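You operate a simulated robot arm through the tools that you are given. There is no shell and no other tool.

The job below is to be done with a simulated two-armed robot. You get a single attempt, and the scene is never put back.

Task
Set the docked display to level 6 and save it.
Fine: mode knob on LEVEL, plus button steps up, green button saves; tester off at the end.

It is judged by the outcome, as a careful person would: the job done as asked, and still so three seconds after it is handed in. It fails if anything else is knocked over, pushed out of place, dropped, spilled or broken.

Robot
Two 7-joint arms with two-finger parallel grippers on one trunk that stands fixed in place. Base frame: the origin is at the foot of the trunk, x ahead of it, y to its left, z up; the work surface is at about z = 0.72. Readings come in m, rad, newtons and seconds.
The left shoulder is at [-0.082, 0.119, 0.851], the right one opposite. With the tool pointing down near the work surface each hand reaches from about 0.18 to 0.6 m from the base axis, measured 20 degrees to its own side. Payload 3.43 kg a hand.
Tool frame (each hand has its own): the origin (TCP) lies between the finger pads and is the grasp point; the fingertips stand 0.03 m ahead of it; z points along the fingers, y is the line along which they close. Largest opening 0.094 m; finger width 0.028, thickness 0.01; the body of the gripper, 0.05 by 0.096 m, starts 0.055 m behind the TCP.
Orientation is told as [roll, pitch, yaw] about the base's x, y, z axes, in that order, counted from this pose: with the fingers straight down and closing along the base's y, the tool's x points along the base's -x, its y along +y and its z along -z.

Tools
- The arms move only by the tool play_rows. It takes "left_rows", "right_rows" or both (then of equal length, played together; a hand with none holds still); each is a list of rows, each a list of 2 entries, a list of its own where there are three numbers: the shift along the tool's x, y, z in m, then the turn, a rotation vector about the tool's x, y, z in rad. In form: [[[dx, dy, dz], [wx, wy, wz]], ...]. A call has 1 to 20 rows; each row shifts and turns the commanded pose from where the row before left it, along the tool's axes as they then stand. "left_gripper" and "right_gripper" are, for a hand that has rows, the opening in per cent of the stroke, from 0 (shut) to 100 (fully open), set as the call begins (left out, the last holds). A row lasts 0.2 s, in which the tool goes at most 0.05 m and 0.15 rad; a call with a longer step from one row to the next is refused whole, and so is a gripper value outside its range. A pose out of reach is approached as far as the arm can. The call stops where the force on the tool passes 40 N (or 10 N more than at its start, if that is more) or the arm is blocked; 0.2 s more then pass. Each finger travels about 0.153 m/s and halts on what it meets, pressing with about 39 N; the grip force reading is that of the motor and also rises with nothing between the fingers. The clock runs only during rows and for 0.2 s after the last one: add rows that do not move to give the fingers time. The reply holds the time, the measured pose of the TCP, the force on the tool along the base axes, the opening and the grip force, in the units named above and with some noise, with the torque about the TCP (base axes, N m) and any sound that the robot's microphone picked up, and new pictures: "views" is both (left out), scene, wrist or none (wrist: the cameras of the hands that moved).
- Cameras (640 x 400 px; columns grow to the right, rows downward): "scene" is now at [0.0301, 0.0029, 1.5532]; the picture's right is [0.04, -1.00, 0.00], its down [-0.81, -0.03, -0.59] and it looks along [0.59, 0.02, -0.81] (base axes); focal length 336 px, centre (320, 200). "left" rides on the left gripper at [0.076, -0.014, -0.102] in its tool frame; the picture's right is [0.18, 0.98, 0.00], its down [-0.75, 0.14, -0.64] and it looks along [-0.63, 0.12, 0.77] (tool axes); focal length 243 px, centre (320, 200). "right" rides on the right gripper at [0.076, 0.014, -0.102] in its tool frame; the picture's right is [-0.18, 0.98, 0.00], its down [-0.75, -0.14, -0.64] and it looks along [-0.63, -0.12, 0.77] (tool axes); focal length 243 px, centre (320, 200). There is no depth. A picture from a camera that has moved, and an enlarged one, comes with that camera's place and axes in the base frame and with its lens.
- move_column(by): slides the trunk up (or, below 0, down) by that many m; the arms and the scene camera ride with it, the base frame stays. It gives what a move gives, with no picture.
- turn_head(pan, tilt): turns the head with the scene camera to pan (to the left, within 2.496 rad either way) and tilt (down, from -0.506 to 1.204), counted from straight ahead of the robot. It gives what a move gives, and a new picture of the scene camera.
- enlarge(camera, box): a new picture of the part [left, top, right, bottom] of that camera's present view, enlarged. No time passes.
- finish_job(): hands the job in; it is judged then, once.

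Nothing tells you positions but the pictures and the camera data. Unless the task says otherwise, let go and move clear before handing in.

The tools are called after "Call:" as name(argument=value, ...) on one line, values as JSON. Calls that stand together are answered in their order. play_rows: Moves the arms, as the interface text tells. Its arguments: {"type":"object","properties":{"left_rows":{"type":"array"},"left_gripper":{"type":"number"},"right_rows":{"type":"array"},"right_gripper":{"type":"number"},"views":{"type":"string","enum":["both","scene","wrist","none"]}},"required":[]} The other tools are called the same way: move_column (by) slides the trunk up or down; turn_head (pan, tilt) turns the head that bears the scene camera; enlarge (camera, box) takes an enlarged picture of a part of a camera's view; finish_job () hands the job in.

At the start:

```text
time: 0.0
left_tcp_pos: [0.3964, 0.1651, 1.0803]
left_tool_rot: [0.0, 0.0, 0.0]
left_force: [0.2, -0.2, 0.8]
left_moment: [-0.01, 0.01, -0.02]
left_width: 0.0943
left_finger_force: 0.1
right_tcp_pos: [0.3286, -0.1546, 1.1314]
right_tool_rot: [0.001, -0.001, 0.0]
right_force: [-0.4, -0.3, -0.4]
right_moment: [0.0, 0.0, 0.01]
right_width: 0.0941
right_finger_force: 0.1
trunk travel left (down, up): [-0.275, 0.06]
head pan, tilt: [0.042, 0.939]
```

scene: 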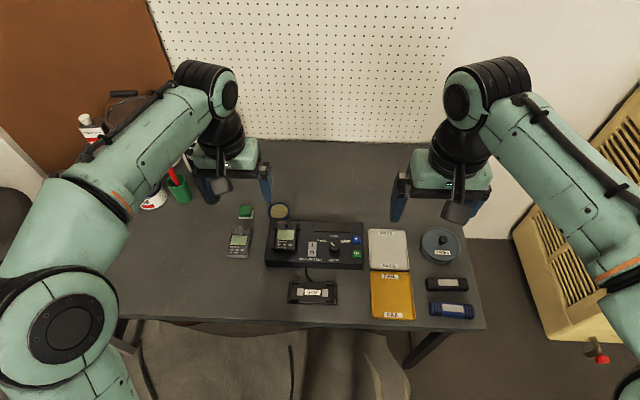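
right: 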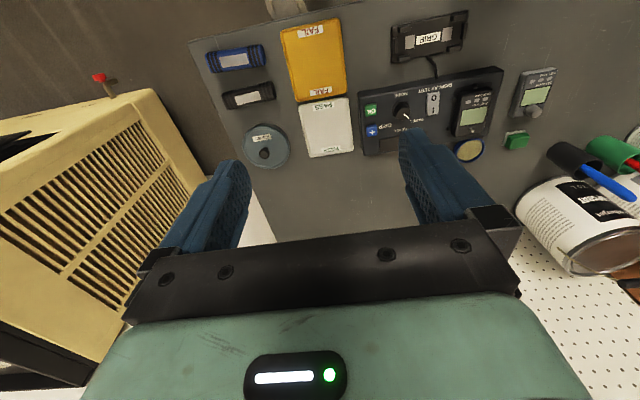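
left: 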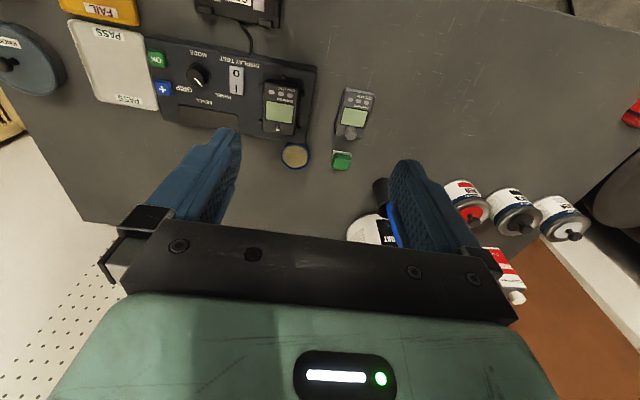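

I see a tester panel on the bench with a docked display, a mode knob, a 0/1 rocker, a blue plus and a green OK button. I'll enlarge the views before moving anything.

Call:
enlarge(camera="scene", box=[220, 190, 380, 290])

Call:
enlarge(camera="right", box=[340, 50, 520, 170])

Call:
enlarge(camera="left", box=[140, 30, 330, 150])

```text
4.00 times, centred on (300, 240) of scene
camera zoom: at [0.0301, 0.0029, 1.5532], right [0.04, -1.0, 0.0], down [-0.81, -0.03, -0.59], along [0.59, 0.02, -0.81], focal length 1344 px, centre (400, 40)
```

zoom: 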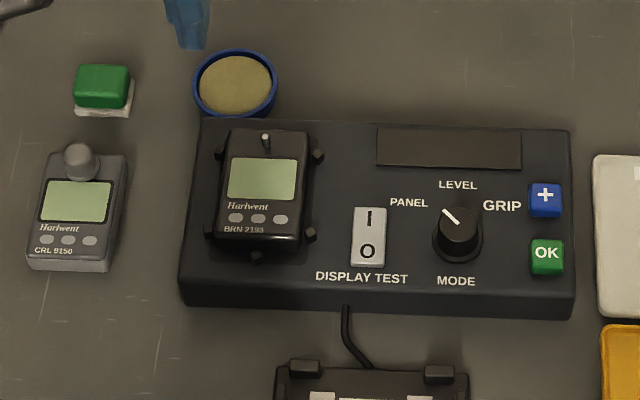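

```text
3.33 times, centred on (430, 110) of right
camera zoom: at [0.2525, -0.1395, 1.2348], right [0.18, 0.98, 0.0], down [0.75, -0.14, 0.64], along [0.63, -0.12, -0.77], focal length 809 px, centre (-47, 500)
```

zoom: 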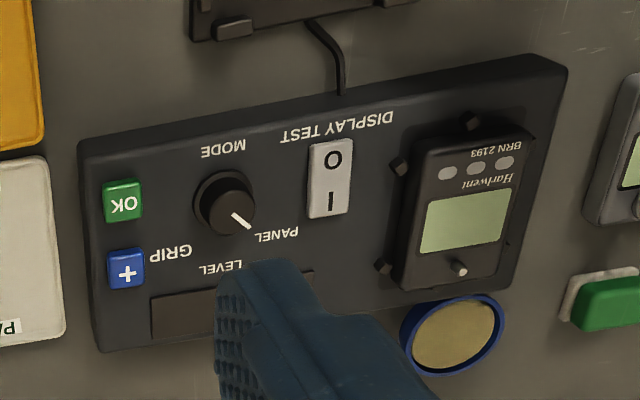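

```text
3.33 times, centred on (235, 90) of left
camera zoom: at [0.3201, 0.1523, 1.1832], right [-0.18, 0.98, 0.0], down [0.75, 0.14, 0.64], along [0.63, 0.12, -0.77], focal length 809 px, centre (603, 567)
```

zoom: 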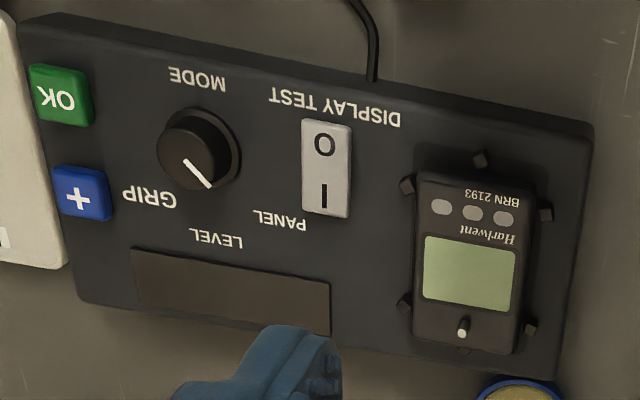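

The panel is centred near x 0.45 and y 0.03. By triangulation the OK button is at (0.435, -0.075, 0.769), the knob near (0.444, -0.017) pointing at PANEL, and the rocker near (0.446, 0.042), apparently off. I'll shift the left arm a little aside and bring the closed right gripper above the rocker.

Call:
play_rows(right_rows=[[[-0.0172, 0.0245, 0.026], [0, 0, 0]], [[-0.0172, 0.0245, 0.026], [0, 0, 0]], [[-0.0172, 0.0245, 0.026], [0, 0, 0]], [[-0.0172, 0.0245, 0.026], [0, 0, 0]], [[-0.0172, 0.0245, 0.026], [0, 0, 0]], [[-0.0172, 0.0245, 0.026], [0, 0, 0]], [[-0.0172, 0.0245, 0.026], [0, 0, 0]], [[-0.0172, 0.0245, 0.026], [0, 0, 0]]], left_rows=[[[0, 0.02, 0], [0, 0, 0]], [[0, 0.02, 0], [0, 0, 0]], [[0, 0.02, 0], [0, 0, 0]], [[0, 0.02, 0], [0, 0, 0]], [[0, 0.02, 0], [0, 0, 0]], [[0, 0, 0], [0, 0, 0]], [[0, 0, 0], [0, 0, 0]], [[0, 0, 0], [0, 0, 0]]], right_gripper=0, views="both")

```text
time: 1.8
left_tcp_pos: [0.397, 0.2661, 1.0797]
left_tool_rot: [0.0, 0.0, 0.002]
left_force: [0.6, 0.2, -0.3]
left_moment: [0.03, 0.01, 0.0]
left_width: 0.094
left_finger_force: 0.1
right_tcp_pos: [0.4667, 0.0449, 0.9235]
right_tool_rot: [0.0, 0.001, 0.0]
right_force: [-0.9, -0.1, -0.6]
right_moment: [-0.02, -0.05, -0.01]
right_width: 0.0
right_finger_force: 33.3
trunk travel left (down, up): [-0.275, 0.06]
head pan, tilt: [0.042, 0.939]
camera scene: at [0.0308, 0.0035, 1.5532], right [0.04, -1.0, 0.0], down [-0.81, -0.03, -0.59], along [0.59, 0.02, -0.81], focal length 336 px, centre (320, 200)
camera right: at [0.3912, 0.0588, 1.0258], right [0.18, 0.98, 0.0], down [0.75, -0.14, 0.64], along [0.63, -0.12, -0.77], focal length 243 px, centre (320, 200)
camera left: at [0.3201, 0.2528, 1.1827], right [-0.18, 0.98, 0.0], down [0.75, 0.14, 0.64], along [0.63, 0.12, -0.77], focal length 243 px, centre (320, 200)
```

scene: 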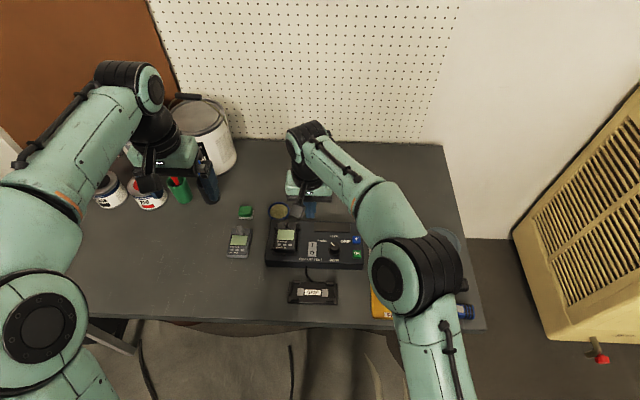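
right: 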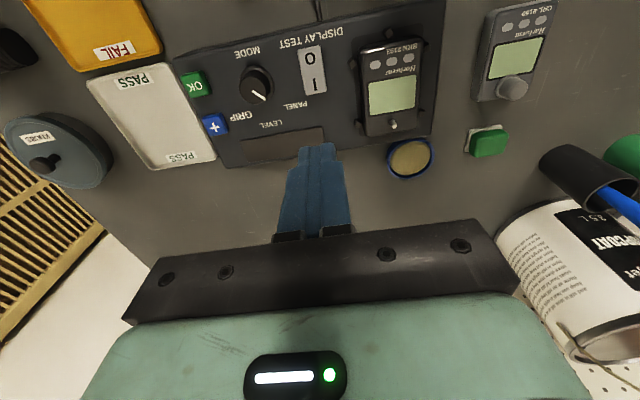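
left: 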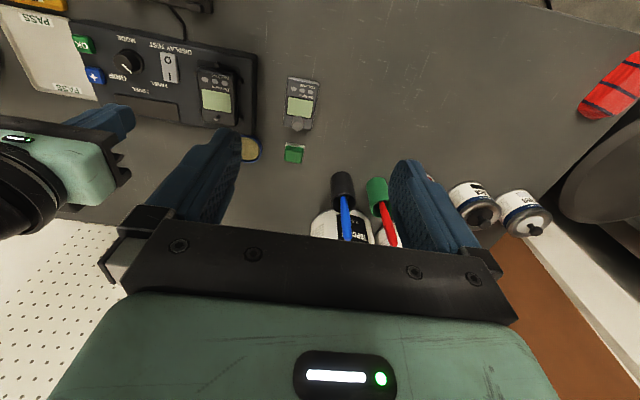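

The right gripper is above the rocker. I'll enlarge both views to check the rocker's position and state.

Call:
enlarge(camera="right", box=[170, 20, 362, 140])

Call:
enlarge(camera="scene", box=[260, 200, 372, 270])

```text
3.33 times, centred on (266, 80) of right
camera zoom: at [0.3912, 0.0588, 1.0258], right [0.18, 0.98, 0.0], down [0.75, -0.14, 0.64], along [0.63, -0.12, -0.77], focal length 809 px, centre (500, 600)
```

zoom: 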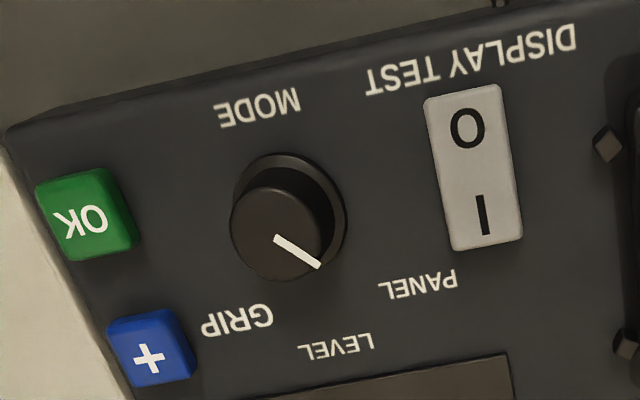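

```text
5.71 times, centred on (316, 235) of scene
camera zoom: at [0.0308, 0.0035, 1.5532], right [0.04, -1.0, 0.0], down [-0.81, -0.03, -0.59], along [0.59, 0.02, -0.81], focal length 1920 px, centre (343, 0)
```

zoom: 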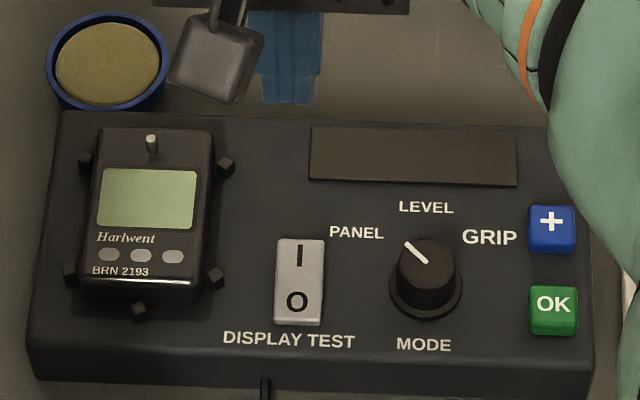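

The rocker runs from about x 0.424 to 0.467 at y 0.042, with its surface near z 0.77. I'll go down to about 2 cm above the "I" end.

Call:
play_rows(right_rows=[[[0.0025, -0.003, 0.02], [0, 0, 0]], [[0, 0, 0.025], [0, 0, 0]], [[0, 0, 0.025], [0, 0, 0]], [[0, 0, 0.025], [0, 0, 0]], [[0, 0, 0.01], [0, 0, 0]], [[0, 0, 0], [0, 0, 0]]], views="both")

```text
time: 3.2
left_tcp_pos: [0.3953, 0.2655, 1.0796]
left_tool_rot: [0.0, 0.001, -0.001]
left_force: [-0.1, 0.2, 0.5]
left_moment: [0.02, 0.0, 0.03]
left_width: 0.0942
left_finger_force: 0.0
right_tcp_pos: [0.4637, 0.0377, 0.8188]
right_tool_rot: [0.0, 0.001, 0.001]
right_force: [0.0, 0.5, -0.1]
right_moment: [0.02, -0.01, 0.02]
right_width: 0.0
right_finger_force: 33.4
trunk travel left (down, up): [-0.275, 0.06]
head pan, tilt: [0.042, 0.939]
camera scene: at [0.0301, 0.0029, 1.5532], right [0.04, -1.0, 0.0], down [-0.81, -0.03, -0.59], along [0.59, 0.02, -0.81], focal length 336 px, centre (320, 200)
camera right: at [0.3866, 0.0528, 0.9215], right [0.18, 0.98, 0.0], down [0.75, -0.14, 0.64], along [0.63, -0.12, -0.77], focal length 243 px, centre (320, 200)
```

scene: 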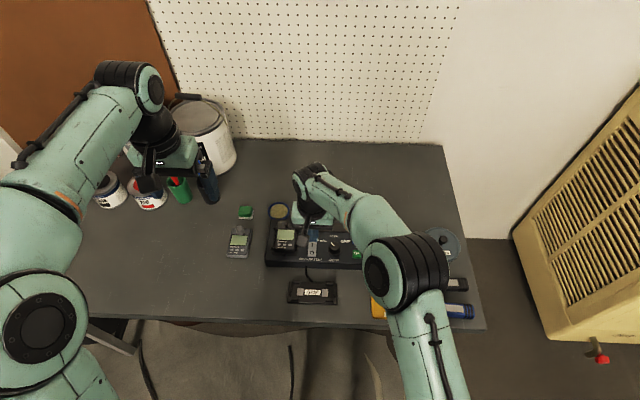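
right: 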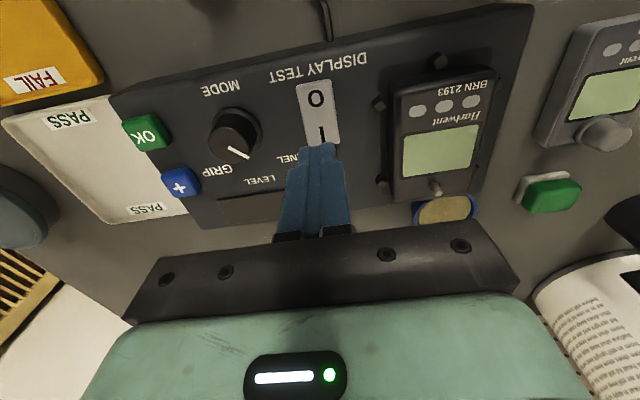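

Now hovering about 2 cm over the rocker. I'll check the fingertip alignment up close.

Call:
enlarge(camera="right", box=[250, 60, 410, 160])

Call:
enlarge(camera="scene", box=[260, 200, 372, 270])

```text
4.00 times, centred on (330, 110) of right
camera zoom: at [0.3866, 0.0528, 0.9215], right [0.18, 0.98, 0.0], down [0.75, -0.14, 0.64], along [0.63, -0.12, -0.77], focal length 970 px, centre (280, 560)
```

zoom: 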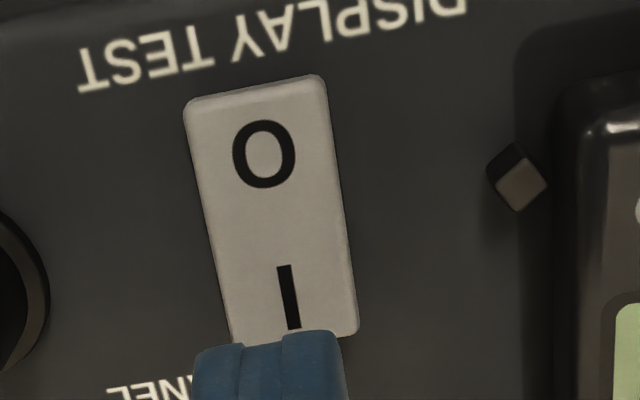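

```text
5.71 times, centred on (316, 235) of scene
camera zoom: at [0.0301, 0.0029, 1.5532], right [0.04, -1.0, 0.0], down [-0.81, -0.03, -0.59], along [0.59, 0.02, -0.81], focal length 1920 px, centre (343, 0)
```

zoom: 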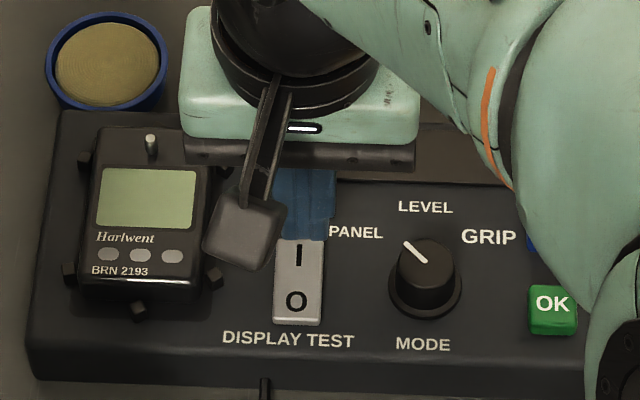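

The fingertip sits about 4 mm low in y and slightly far in x. I'll correct that, then press down on the "I" end gently in small steps.

Call:
play_rows(right_rows=[[[0.004, 0.004, 0.006], [0, 0, 0]], [[0, 0, 0.006], [0, 0, 0]], [[0, 0, 0.003], [0, 0, 0]], [[0, 0, 0.002], [0, 0, 0]], [[0, 0, 0.002], [0, 0, 0]], [[0, 0, 0.002], [0, 0, 0]], [[0, 0, 0.002], [0, 0, 0]]], views="both")

```text
time: 4.8
left_tcp_pos: [0.3943, 0.2655, 1.0806]
left_tool_rot: [0.001, -0.001, -0.001]
left_force: [0.7, -0.8, -0.9]
left_moment: [-0.01, 0.02, 0.01]
left_width: 0.0939
left_finger_force: 0.0
right_tcp_pos: [0.4596, 0.0423, 0.7999]
right_tool_rot: [0.001, -0.007, 0.0]
right_force: [-1.6, -6.8, 28.2]
right_moment: [-0.14, 0.43, 0.22]
right_width: 0.0001
right_finger_force: 32.9
trunk travel left (down, up): [-0.275, 0.06]
head pan, tilt: [0.042, 0.939]
camera scene: at [0.0278, 0.002, 1.5535], right [0.04, -1.0, 0.0], down [-0.81, -0.03, -0.59], along [0.59, 0.03, -0.81], focal length 336 px, centre (320, 200)
camera right: at [0.383, 0.0571, 0.9023], right [0.18, 0.98, 0.0], down [0.75, -0.14, 0.65], along [0.64, -0.12, -0.76], focal length 243 px, centre (320, 200)
```

scene: 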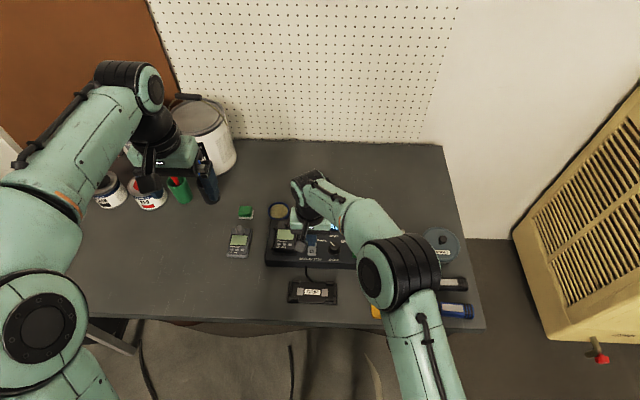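
right: 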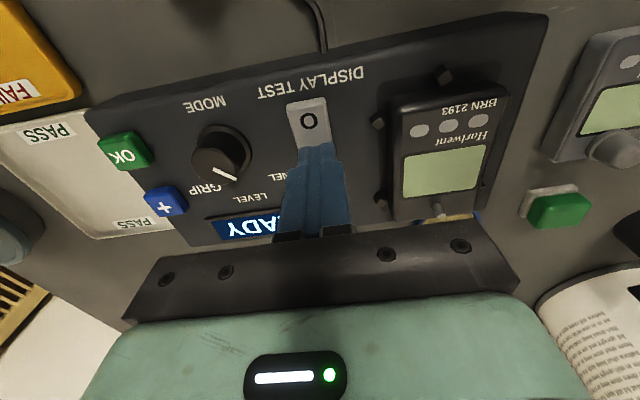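

The display now shows "READY", so the tester is on. I'll retract, open to about 60 mm and hover above the knob at (0.445, -0.016).

Call:
play_rows(right_rows=[[[0, 0, -0.02], [0, 0, 0]], [[0, 0, -0.03], [0, 0, 0]], [[0.005, -0.02, 0], [0, 0, 0]], [[0.005, -0.02, 0], [0, 0, 0]], [[0.0047, -0.0184, 0], [0, 0, 0]], [[0, 0, 0], [0, 0, 0]]], views="none")

Call:
play_rows(right_rows=[[[0, 0, 0], [0, 0, 0]], [[0, 0, 0], [0, 0, 0]], [[0, 0, 0], [0, 0, 0]]], right_gripper=62, views="both")

Call:
enlarge(camera="right", box=[200, 60, 440, 210])

Call:
enlarge(camera="scene", box=[260, 200, 372, 270])

```text
time: 6.2
left_tcp_pos: [0.395, 0.2663, 1.08]
left_tool_rot: [0.0, -0.001, 0.002]
left_force: [-0.4, 0.1, -0.4]
left_moment: [-0.03, 0.01, -0.03]
left_width: 0.0939
left_finger_force: 0.2
right_tcp_pos: [0.4469, -0.0162, 0.8461]
right_tool_rot: [0.0, 0.002, -0.001]
right_force: [0.5, 0.2, -1.2]
right_moment: [0.01, -0.01, 0.05]
right_width: 0.0
right_finger_force: 32.5
trunk travel left (down, up): [-0.275, 0.06]
head pan, tilt: [0.042, 0.939]
```

```text
time: 7.0
left_tcp_pos: [0.3956, 0.2661, 1.0804]
left_tool_rot: [0.0, 0.0, 0.0]
left_force: [0.4, 0.0, 0.7]
left_moment: [0.01, 0.0, 0.03]
left_width: 0.0941
left_finger_force: 0.1
right_tcp_pos: [0.4458, -0.0165, 0.8457]
right_tool_rot: [-0.001, 0.001, 0.0]
right_force: [1.1, -0.6, -0.1]
right_moment: [0.01, 0.01, -0.01]
right_width: 0.0585
right_finger_force: 0.1
trunk travel left (down, up): [-0.275, 0.06]
head pan, tilt: [0.042, 0.939]
camera scene: at [0.0301, 0.0029, 1.5532], right [0.04, -1.0, 0.0], down [-0.81, -0.03, -0.59], along [0.59, 0.02, -0.81], focal length 336 px, centre (320, 200)
camera right: at [0.3695, -0.0016, 0.9487], right [0.18, 0.98, 0.0], down [0.75, -0.14, 0.64], along [0.63, -0.12, -0.77], focal length 243 px, centre (320, 200)
```

scene: 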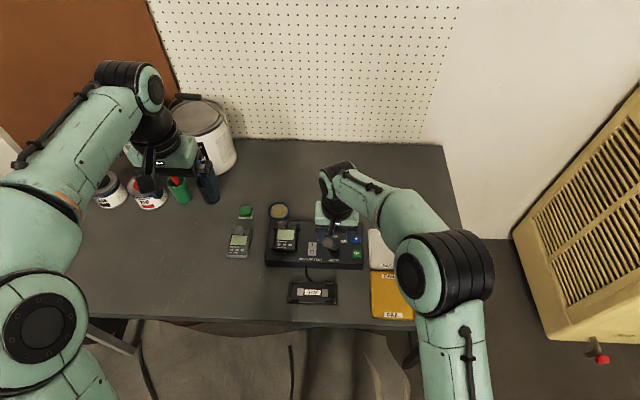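
right: 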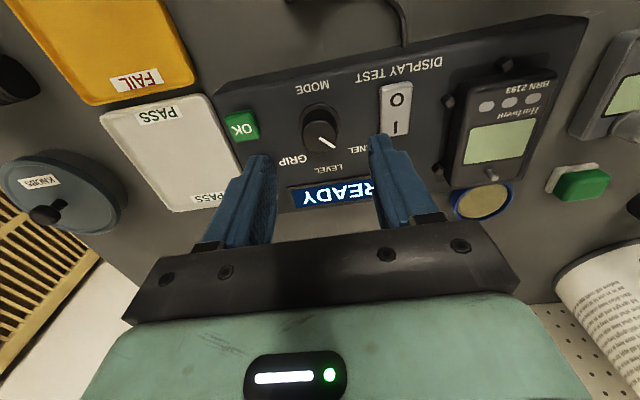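

```text
2.67 times, centred on (320, 135) of right
camera zoom: at [0.3695, -0.0016, 0.9487], right [0.18, 0.98, 0.0], down [0.75, -0.14, 0.64], along [0.63, -0.12, -0.77], focal length 647 px, centre (320, 373)
```

zoom: 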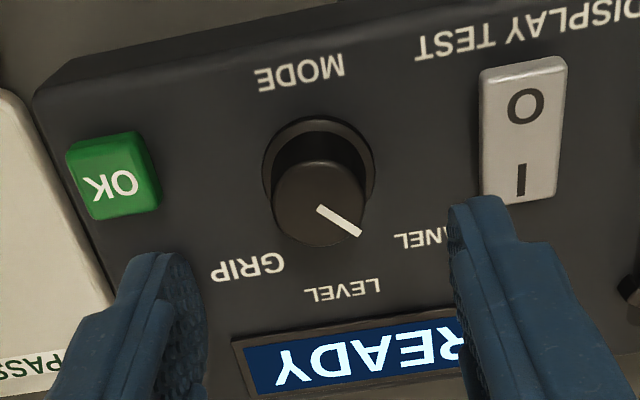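

```text
5.71 times, centred on (316, 235) of scene
camera zoom: at [0.0301, 0.0029, 1.5532], right [0.04, -1.0, 0.0], down [-0.81, -0.03, -0.59], along [0.59, 0.02, -0.81], focal length 1920 px, centre (343, 0)
```

zoom: 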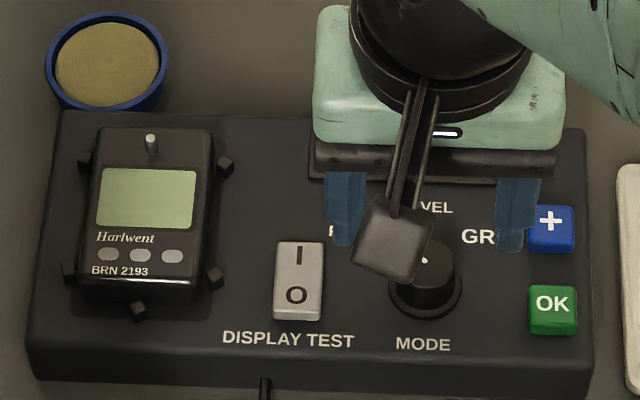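

The gripper is centred on the knob at (0.4455, -0.016). I'll go down so the fingertips straddle it and check before closing.

Call:
play_rows(right_rows=[[[0, 0, 0.015], [0, 0, 0]], [[0, 0, 0.015], [0, 0, 0]], [[0, 0, 0.008], [0, 0, 0]], [[0, 0, 0.005], [0, 0, 0]], [[0, 0, 0], [0, 0, 0]]], views="wrist")

Call:
enlarge(camera="right", box=[200, 60, 440, 210])

```text
time: 8.2
left_tcp_pos: [0.3969, 0.2652, 1.0803]
left_tool_rot: [-0.001, 0.0, 0.0]
left_force: [0.1, -0.3, -0.6]
left_moment: [0.02, 0.04, -0.02]
left_width: 0.0939
left_finger_force: 0.1
right_tcp_pos: [0.4473, -0.0156, 0.8029]
right_tool_rot: [0.0, -0.001, 0.0]
right_force: [-0.1, -0.2, 0.2]
right_moment: [-0.03, -0.03, -0.01]
right_width: 0.0581
right_finger_force: 0.0
trunk travel left (down, up): [-0.275, 0.06]
head pan, tilt: [0.042, 0.939]
camera right: at [0.3693, -0.001, 0.9058], right [0.18, 0.98, 0.0], down [0.75, -0.14, 0.64], along [0.63, -0.12, -0.77], focal length 243 px, centre (320, 200)
```

right: 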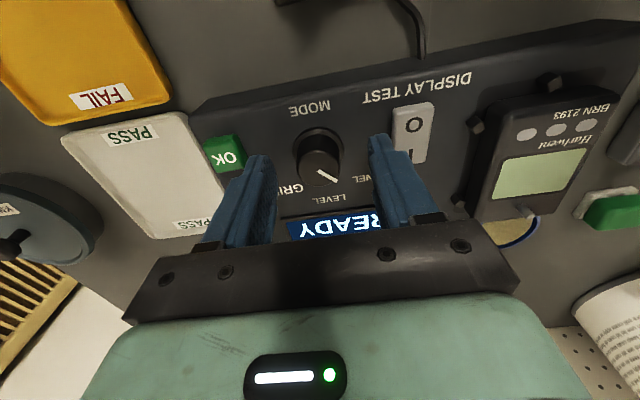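

```text
2.67 times, centred on (320, 135) of right
camera zoom: at [0.3693, -0.001, 0.9058], right [0.18, 0.98, 0.0], down [0.75, -0.14, 0.64], along [0.63, -0.12, -0.77], focal length 647 px, centre (320, 373)
```

zoom: 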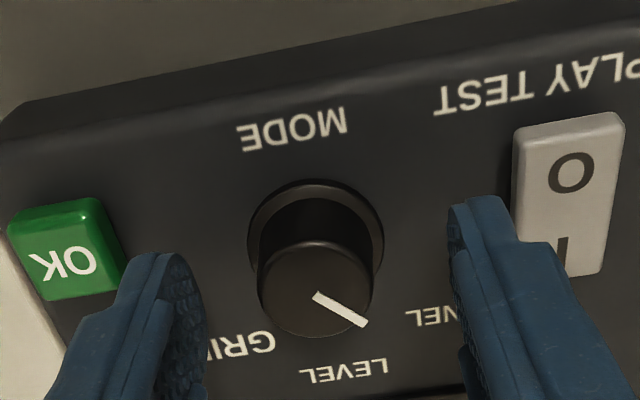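

The knob top is at about z 0.785 and sits between the fingers. I'll close on it.

Call:
play_rows(right_rows=[[[0, 0, 0], [0, 0, 0]], [[0, 0, 0], [0, 0, 0]], [[0, 0, 0], [0, 0, 0]]], right_gripper=15, views="wrist")

```text
time: 9.0
left_tcp_pos: [0.3952, 0.2655, 1.0803]
left_tool_rot: [0.0, 0.0, 0.002]
left_force: [-0.1, -0.7, -0.1]
left_moment: [0.0, -0.01, -0.04]
left_width: 0.0941
left_finger_force: 0.1
right_tcp_pos: [0.4459, -0.0175, 0.8021]
right_tool_rot: [-0.001, 0.0, 0.0]
right_force: [0.1, -7.2, 2.4]
right_moment: [-0.35, 0.34, -0.02]
right_width: 0.0261
right_finger_force: 45.1
trunk travel left (down, up): [-0.275, 0.06]
head pan, tilt: [0.042, 0.939]
camera right: at [0.3693, -0.002, 0.9058], right [0.18, 0.98, 0.0], down [0.75, -0.14, 0.64], along [0.63, -0.12, -0.77], focal length 243 px, centre (320, 200)
```

right: 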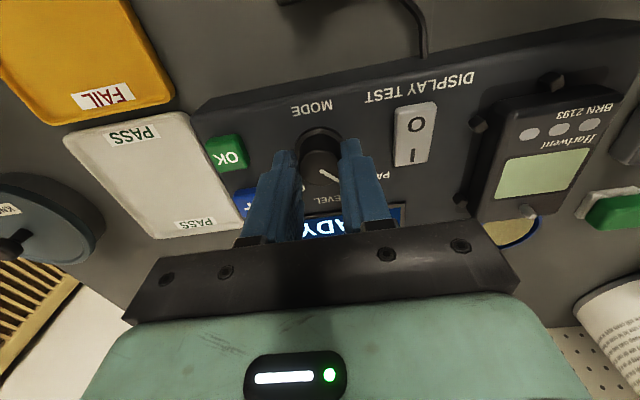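

The knob is held at 26 mm width. Now I'll turn it clockwise as seen from above, from PANEL towards LEVEL.

Call:
play_rows(right_rows=[[[0, 0, 0], [0, 0, 0.12]], [[0, 0, 0], [0, 0, 0.12]], [[0, 0, 0], [0, 0, 0.12]], [[0, 0, 0], [0, 0, 0.12]], [[0, 0, 0], [0, 0, 0.12]], [[0, 0, 0], [0, 0, 0]]], views="both")

Call:
enlarge(camera="right", box=[200, 60, 440, 210])

Call:
enlarge(camera="scene", box=[260, 200, 372, 270])

```text
time: 10.4
left_tcp_pos: [0.3947, 0.2641, 1.0796]
left_tool_rot: [0.001, 0.0, 0.0]
left_force: [0.5, 0.0, 0.8]
left_moment: [-0.02, -0.03, -0.03]
left_width: 0.0938
left_finger_force: 0.1
right_tcp_pos: [0.4466, -0.016, 0.8033]
right_tool_rot: [-0.001, 0.001, -0.603]
right_force: [2.1, -11.3, -0.9]
right_moment: [-0.23, 0.27, 0.0]
right_width: 0.0262
right_finger_force: 45.1
trunk travel left (down, up): [-0.275, 0.06]
head pan, tilt: [0.042, 0.939]
camera scene: at [0.0303, 0.0016, 1.5532], right [0.04, -1.0, 0.0], down [-0.81, -0.03, -0.59], along [0.59, 0.03, -0.81], focal length 336 px, centre (320, 200)
camera right: at [0.391, 0.039, 0.9058], right [0.71, 0.71, 0.0], down [0.54, -0.54, 0.64], along [0.45, -0.45, -0.77], focal length 243 px, centre (320, 200)
```

scene: 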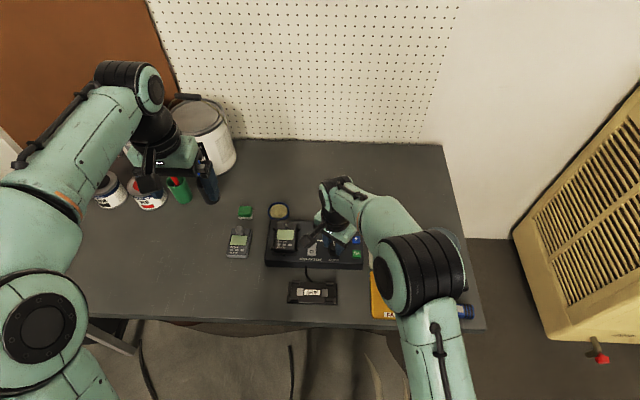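
right: 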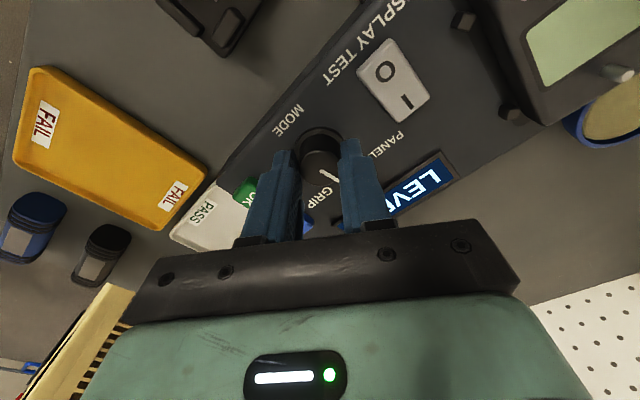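

```text
2.67 times, centred on (320, 135) of right
camera zoom: at [0.391, 0.039, 0.9058], right [0.71, 0.71, 0.0], down [0.54, -0.54, 0.64], along [0.45, -0.45, -0.77], focal length 647 px, centre (320, 373)
```

zoom: 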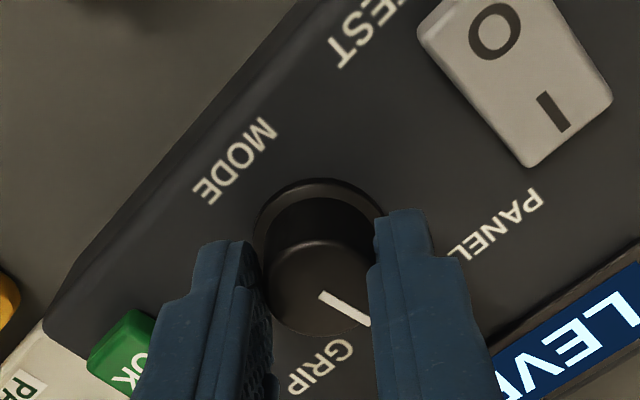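

```text
5.71 times, centred on (316, 235) of scene
camera zoom: at [0.0303, 0.0016, 1.5532], right [0.04, -1.0, 0.0], down [-0.81, -0.03, -0.59], along [0.59, 0.03, -0.81], focal length 1920 px, centre (343, 0)
```

zoom: 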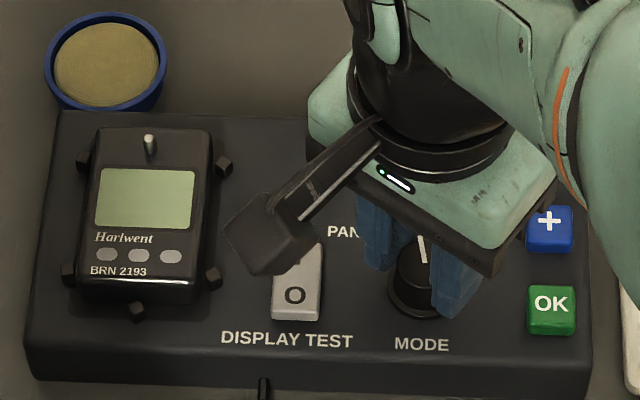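

The readout already shows "LEVEL...", but by my estimate the pointer is about 11° short of centre. I'll finish the turn to the full 45°, then release and lift.

Call:
play_rows(right_rows=[[[0, 0, 0], [0, 0, 0.09]], [[0, 0, 0], [0, 0, 0.09]], [[0, 0, 0], [0, 0, 0]]], views="wrist")

Call:
play_rows(right_rows=[[[0, 0, 0], [0, 0, 0]], [[0, 0, 0], [0, 0, 0]], [[0, 0, 0], [0, 0, 0]]], right_gripper=62, views="none")

Call:
play_rows(right_rows=[[[0, 0, -0.02], [0, 0, 0]], [[0, 0, -0.03], [0, 0, 0]], [[0, 0, 0], [0, 0, -0.13]], [[0, 0, 0], [0, 0, -0.13]], [[0, 0, 0], [0, 0, -0.13]], [[0, 0, 0], [0, 0, -0.13]], [[0, 0, 0], [0, 0, -0.13]], [[0, 0, 0], [0, 0, -0.13]], [[0, 0, 0], [0, 0, 0]]], views="both")

Call:
enlarge(camera="right", box=[200, 60, 440, 210])

```text
time: 11.2
left_tcp_pos: [0.395, 0.2654, 1.0804]
left_tool_rot: [0.001, 0.001, 0.001]
left_force: [0.4, -1.0, 1.3]
left_moment: [0.01, 0.03, 0.01]
left_width: 0.0941
left_finger_force: 0.0
right_tcp_pos: [0.4459, -0.0158, 0.8028]
right_tool_rot: [0.0, 0.0, -0.782]
right_force: [3.0, -7.4, 0.6]
right_moment: [-0.2, -0.08, -0.03]
right_width: 0.0262
right_finger_force: 44.7
trunk travel left (down, up): [-0.275, 0.06]
head pan, tilt: [0.042, 0.939]
camera right: at [0.4017, 0.0479, 0.9058], right [0.82, 0.57, 0.0], down [0.43, -0.63, 0.64], along [0.37, -0.53, -0.77], focal length 243 px, centre (320, 200)
```

right: 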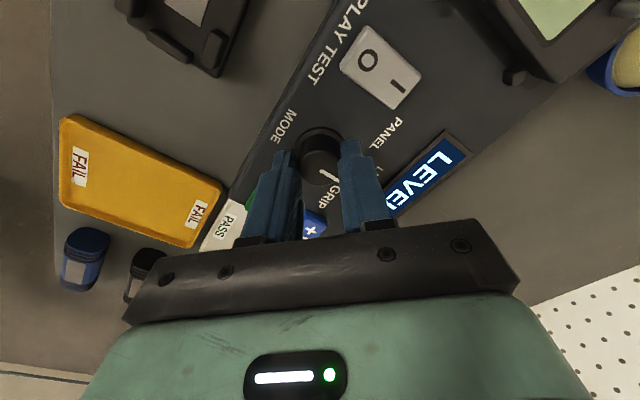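

```text
time: 12.0
left_tcp_pos: [0.3961, 0.2662, 1.0799]
left_tool_rot: [0.0, -0.001, -0.001]
left_force: [0.1, -0.4, -0.9]
left_moment: [0.01, 0.01, -0.03]
left_width: 0.0939
left_finger_force: 0.1
right_tcp_pos: [0.4449, -0.0151, 0.803]
right_tool_rot: [-0.001, -0.001, -0.781]
right_force: [0.2, 0.7, 0.2]
right_moment: [0.03, -0.02, -0.01]
right_width: 0.0583
right_finger_force: 0.0
trunk travel left (down, up): [-0.275, 0.06]
head pan, tilt: [0.042, 0.939]
```

```text
time: 14.0
left_tcp_pos: [0.3945, 0.267, 1.0798]
left_tool_rot: [0.0, 0.001, 0.0]
left_force: [-0.2, -0.8, -0.5]
left_moment: [-0.01, 0.04, -0.01]
left_width: 0.0941
left_finger_force: 0.1
right_tcp_pos: [0.4451, -0.016, 0.8524]
right_tool_rot: [-0.001, 0.001, 0.002]
right_force: [0.1, 0.6, -0.2]
right_moment: [-0.03, 0.02, 0.01]
right_width: 0.0583
right_finger_force: 0.0
trunk travel left (down, up): [-0.275, 0.06]
head pan, tilt: [0.042, 0.939]
camera scene: at [0.0301, 0.0029, 1.5532], right [0.04, -1.0, 0.0], down [-0.81, -0.03, -0.59], along [0.59, 0.02, -0.81], focal length 336 px, centre (320, 200)
camera right: at [0.369, -0.0011, 0.9562], right [0.18, 0.98, 0.0], down [0.75, -0.14, 0.64], along [0.63, -0.12, -0.77], focal length 243 px, centre (320, 200)
```

scene: 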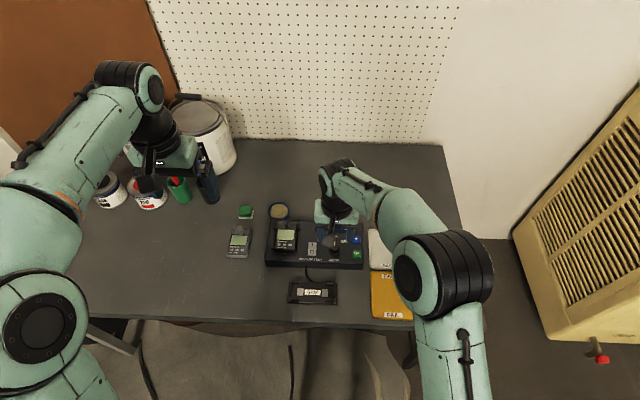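
right: 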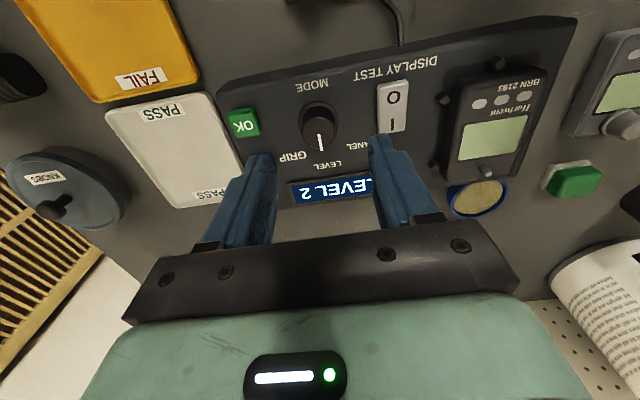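

```text
2.67 times, centred on (320, 135) of right
camera zoom: at [0.369, -0.0011, 0.9562], right [0.18, 0.98, 0.0], down [0.75, -0.14, 0.64], along [0.63, -0.12, -0.77], focal length 647 px, centre (320, 373)
```

zoom: 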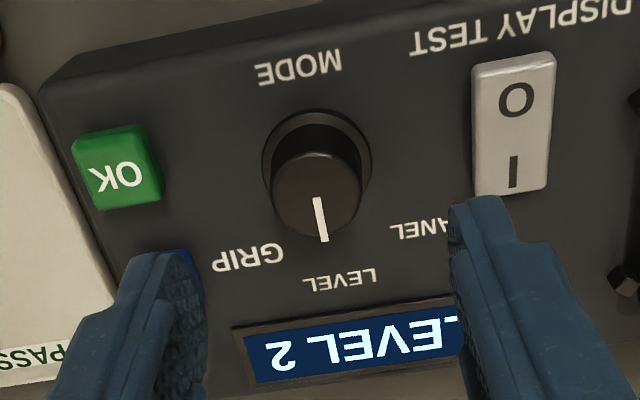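

The readout now shows "LEVEL 2" and the knob is on LEVEL, so I need four plus presses. I'll close the gripper and hover over the plus button at (0.478, -0.075).

Call:
play_rows(right_rows=[[[0, 0, -0.005], [0, 0, 0]], [[-0.011, -0.0197, 0], [0, 0, 0]], [[-0.011, -0.0197, 0], [0, 0, 0]], [[-0.011, -0.0196, 0], [0, 0, 0]], [[0, 0, 0.02], [0, 0, 0]], [[0, 0, 0.02], [0, 0, 0]], [[0, 0, 0], [0, 0, 0]]], right_gripper=0, views="both")

Call:
enlarge(camera="right", box=[200, 60, 440, 210])

Call:
enlarge(camera="scene", box=[260, 200, 372, 270])

```text
time: 15.6
left_tcp_pos: [0.3953, 0.2663, 1.0796]
left_tool_rot: [0.0, 0.001, 0.0]
left_force: [-0.6, 0.2, 1.0]
left_moment: [-0.01, 0.02, 0.02]
left_width: 0.0941
left_finger_force: 0.0
right_tcp_pos: [0.4782, -0.0759, 0.8177]
right_tool_rot: [0.0, 0.0, 0.0]
right_force: [0.4, -0.5, -0.3]
right_moment: [0.02, 0.02, 0.0]
right_width: 0.0
right_finger_force: 33.4
trunk travel left (down, up): [-0.275, 0.06]
head pan, tilt: [0.042, 0.939]
camera scene: at [0.03, 0.003, 1.5532], right [0.04, -1.0, 0.0], down [-0.81, -0.03, -0.59], along [0.59, 0.02, -0.81], focal length 336 px, centre (320, 200)
camera right: at [0.4021, -0.061, 0.9202], right [0.18, 0.98, 0.0], down [0.75, -0.14, 0.64], along [0.63, -0.12, -0.77], focal length 243 px, centre (320, 200)
```

scene: 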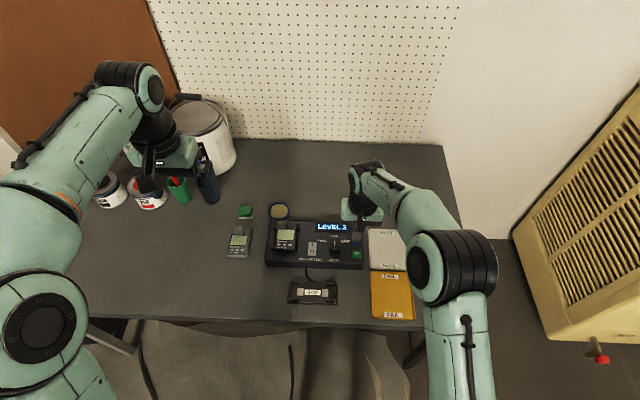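
right: 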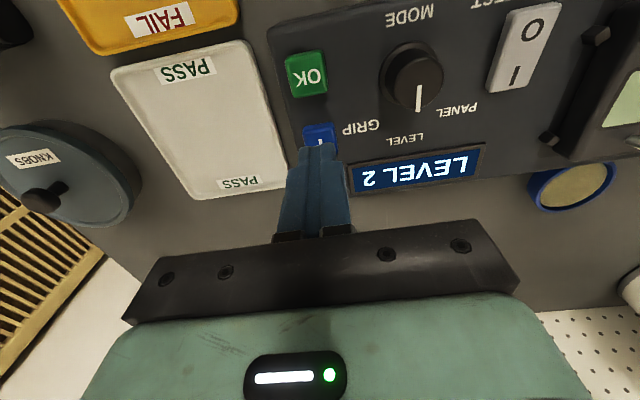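

```text
2.67 times, centred on (320, 135) of right
camera zoom: at [0.4021, -0.061, 0.9202], right [0.18, 0.98, 0.0], down [0.75, -0.14, 0.64], along [0.63, -0.12, -0.77], focal length 647 px, centre (320, 373)
```

zoom: 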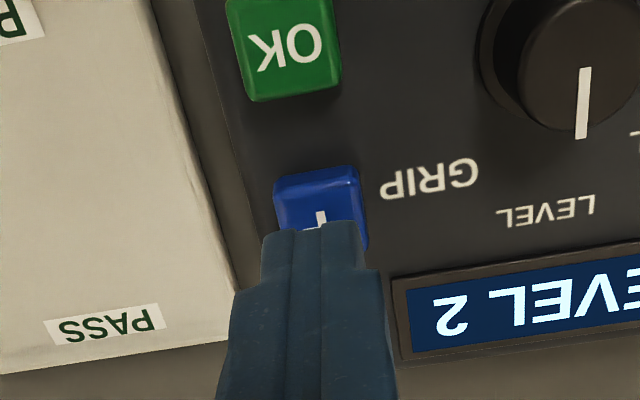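

```text
5.71 times, centred on (316, 235) of scene
camera zoom: at [0.03, 0.003, 1.5532], right [0.04, -1.0, 0.0], down [-0.81, -0.03, -0.59], along [0.59, 0.02, -0.81], focal length 1920 px, centre (343, 0)
```

zoom: 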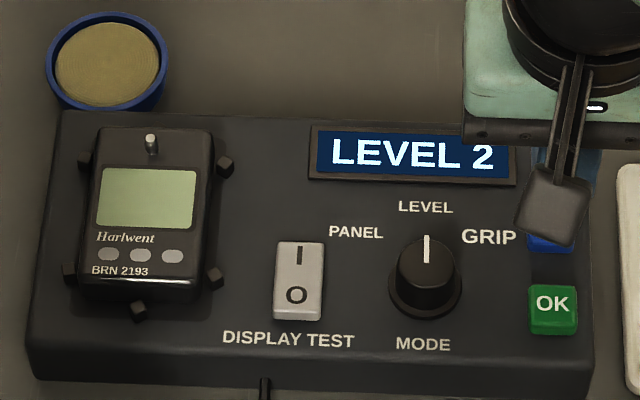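

The alignment over the plus button is good and the readout is visible in both views. I'll press once with small steps and see how it responds.

Call:
play_rows(right_rows=[[[0, 0, 0.012], [0, 0, 0]], [[0, 0, 0.003], [0, 0, 0]], [[0, 0, 0.002], [0, 0, 0]], [[0, 0, 0.002], [0, 0, 0]], [[0, 0, 0], [0, 0, 0]]], views="wrist")

```text
time: 16.8
left_tcp_pos: [0.3955, 0.2656, 1.0798]
left_tool_rot: [0.001, 0.001, -0.001]
left_force: [0.0, -0.2, 0.4]
left_moment: [0.01, 0.03, 0.01]
left_width: 0.094
left_finger_force: 0.1
right_tcp_pos: [0.4786, -0.0754, 0.7979]
right_tool_rot: [-0.001, 0.0, -0.001]
right_force: [-0.6, -1.5, 2.5]
right_moment: [-0.03, 0.0, -0.02]
right_width: 0.0001
right_finger_force: 33.2
trunk travel left (down, up): [-0.275, 0.06]
head pan, tilt: [0.042, 0.939]
heard: click
camera right: at [0.4024, -0.0602, 0.9015], right [0.18, 0.98, 0.0], down [0.75, -0.14, 0.64], along [0.63, -0.12, -0.77], focal length 243 px, centre (320, 200)
```

right: 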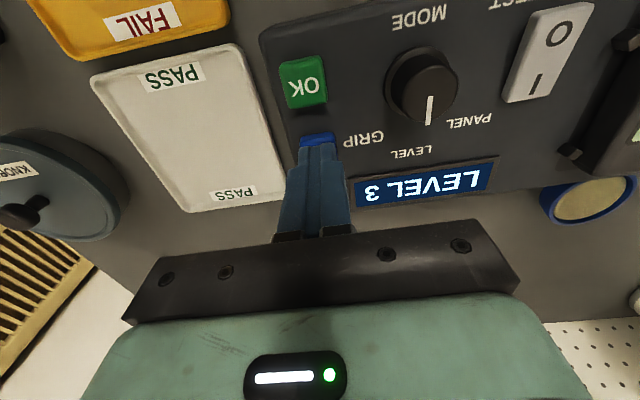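

The button clicked and the readout shows LEVEL 3, with only a light force. I'll release and press again one at a time, checking the readout each time.

Call:
play_rows(right_rows=[[[0, 0, -0.008], [0, 0, 0]], [[0, 0, 0], [0, 0, 0]], [[0, 0, 0.006], [0, 0, 0]], [[0, 0, 0.002], [0, 0, 0]], [[0, 0, 0], [0, 0, 0]], [[0, 0, -0.008], [0, 0, 0]], [[0, 0, 0], [0, 0, 0]]], views="wrist")

```text
time: 18.4
left_tcp_pos: [0.396, 0.2661, 1.0796]
left_tool_rot: [0.001, -0.001, -0.001]
left_force: [-0.4, 0.4, -0.2]
left_moment: [0.01, -0.01, 0.02]
left_width: 0.0939
left_finger_force: 0.1
right_tcp_pos: [0.4785, -0.0746, 0.8079]
right_tool_rot: [0.0, -0.002, 0.0]
right_force: [-0.1, -0.5, 0.3]
right_moment: [-0.01, -0.03, 0.02]
right_width: 0.0001
right_finger_force: 33.1
trunk travel left (down, up): [-0.275, 0.06]
head pan, tilt: [0.042, 0.939]
camera right: at [0.4022, -0.0603, 0.91], right [0.18, 0.98, 0.0], down [0.75, -0.14, 0.64], along [0.63, -0.12, -0.77], focal length 243 px, centre (320, 200)
```

right: 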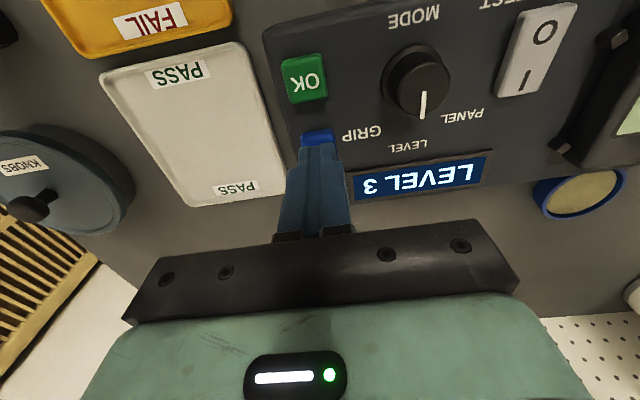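

That press didn't register: no click, and it still shows LEVEL 3. I'll press a little deeper this time.

Call:
play_rows(right_rows=[[[0, 0, 0.006], [0, 0, 0]], [[0, 0, 0.002], [0, 0, 0]], [[0, 0, 0.0015], [0, 0, 0]], [[0, 0, 0], [0, 0, 0]]], views="wrist")

```text
time: 19.4
left_tcp_pos: [0.3951, 0.2653, 1.0795]
left_tool_rot: [-0.001, 0.001, 0.0]
left_force: [-0.3, -0.4, -0.3]
left_moment: [0.03, -0.03, 0.02]
left_width: 0.094
left_finger_force: 0.0
right_tcp_pos: [0.4789, -0.0744, 0.7985]
right_tool_rot: [0.0, -0.001, 0.001]
right_force: [-1.9, 0.1, 3.3]
right_moment: [0.03, 0.07, 0.02]
right_width: 0.0
right_finger_force: 32.8
trunk travel left (down, up): [-0.275, 0.06]
head pan, tilt: [0.042, 0.939]
heard: click
camera right: at [0.4023, -0.06, 0.9004], right [0.18, 0.98, 0.0], down [0.75, -0.14, 0.64], along [0.63, -0.12, -0.77], focal length 243 px, centre (320, 200)
```

right: 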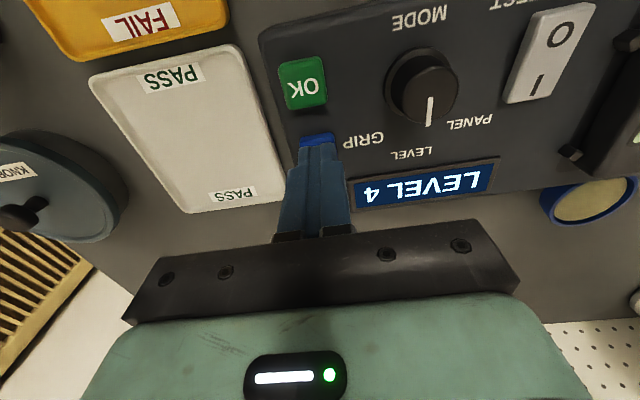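

The readout shows LEVEL 4, and that depth works. Next I'll release and press once more, slightly deeper.

Call:
play_rows(right_rows=[[[0, 0, -0.009], [0, 0, 0]], [[0, 0, 0], [0, 0, 0]], [[0, 0, 0.006], [0, 0, 0]], [[0, 0, 0.002], [0, 0, 0]], [[0, 0, 0.0015], [0, 0, 0]], [[0, 0, 0], [0, 0, 0]]], views="wrist")

```text
time: 20.8
left_tcp_pos: [0.3956, 0.2654, 1.0792]
left_tool_rot: [0.001, 0.0, 0.0]
left_force: [-0.1, 0.3, -0.6]
left_moment: [-0.01, 0.0, -0.01]
left_width: 0.0938
left_finger_force: 0.1
right_tcp_pos: [0.4783, -0.0743, 0.7974]
right_tool_rot: [-0.001, 0.0, -0.001]
right_force: [-0.5, -1.6, 2.4]
right_moment: [-0.04, 0.04, 0.01]
right_width: 0.0
right_finger_force: 33.3
trunk travel left (down, up): [-0.275, 0.06]
head pan, tilt: [0.042, 0.939]
heard: click
camera right: at [0.4024, -0.0597, 0.9003], right [0.18, 0.98, 0.0], down [0.75, -0.14, 0.64], along [0.63, -0.12, -0.77], focal length 243 px, centre (320, 200)
```

right: 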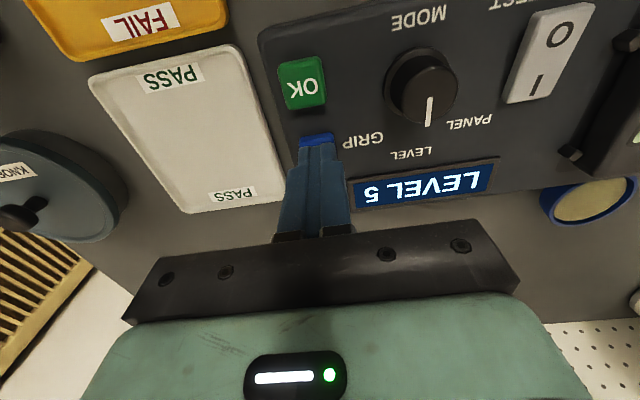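

LEVEL 5 is on the readout. One more identical press should give 6.

Call:
play_rows(right_rows=[[[0, 0, -0.009], [0, 0, 0]], [[0, 0, 0], [0, 0, 0]], [[0, 0, 0.006], [0, 0, 0]], [[0, 0, 0.002], [0, 0, 0]], [[0, 0, 0.0013], [0, 0, 0]], [[0, 0, 0], [0, 0, 0]]], views="wrist")

```text
time: 22.2
left_tcp_pos: [0.3958, 0.2658, 1.0799]
left_tool_rot: [-0.001, 0.001, -0.001]
left_force: [0.3, 0.4, 0.5]
left_moment: [0.03, -0.01, 0.01]
left_width: 0.0941
left_finger_force: 0.1
right_tcp_pos: [0.4793, -0.0737, 0.7962]
right_tool_rot: [-0.001, -0.002, 0.0]
right_force: [1.9, 2.4, 2.8]
right_moment: [0.06, 0.0, -0.01]
right_width: 0.0
right_finger_force: 33.2
trunk travel left (down, up): [-0.275, 0.06]
head pan, tilt: [0.042, 0.939]
heard: click
camera right: at [0.4022, -0.059, 0.8997], right [0.18, 0.98, 0.0], down [0.75, -0.14, 0.64], along [0.63, -0.12, -0.77], focal length 243 px, centre (320, 200)
```

right: 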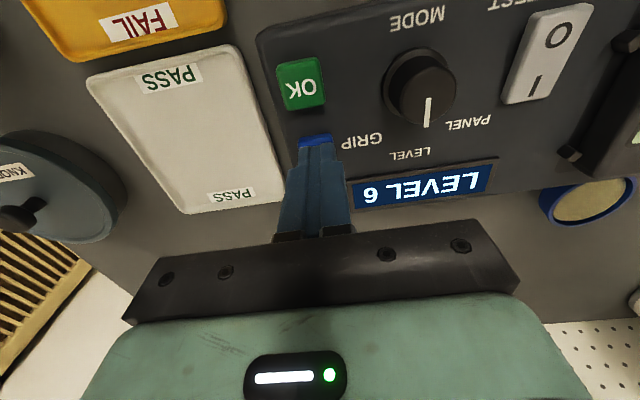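

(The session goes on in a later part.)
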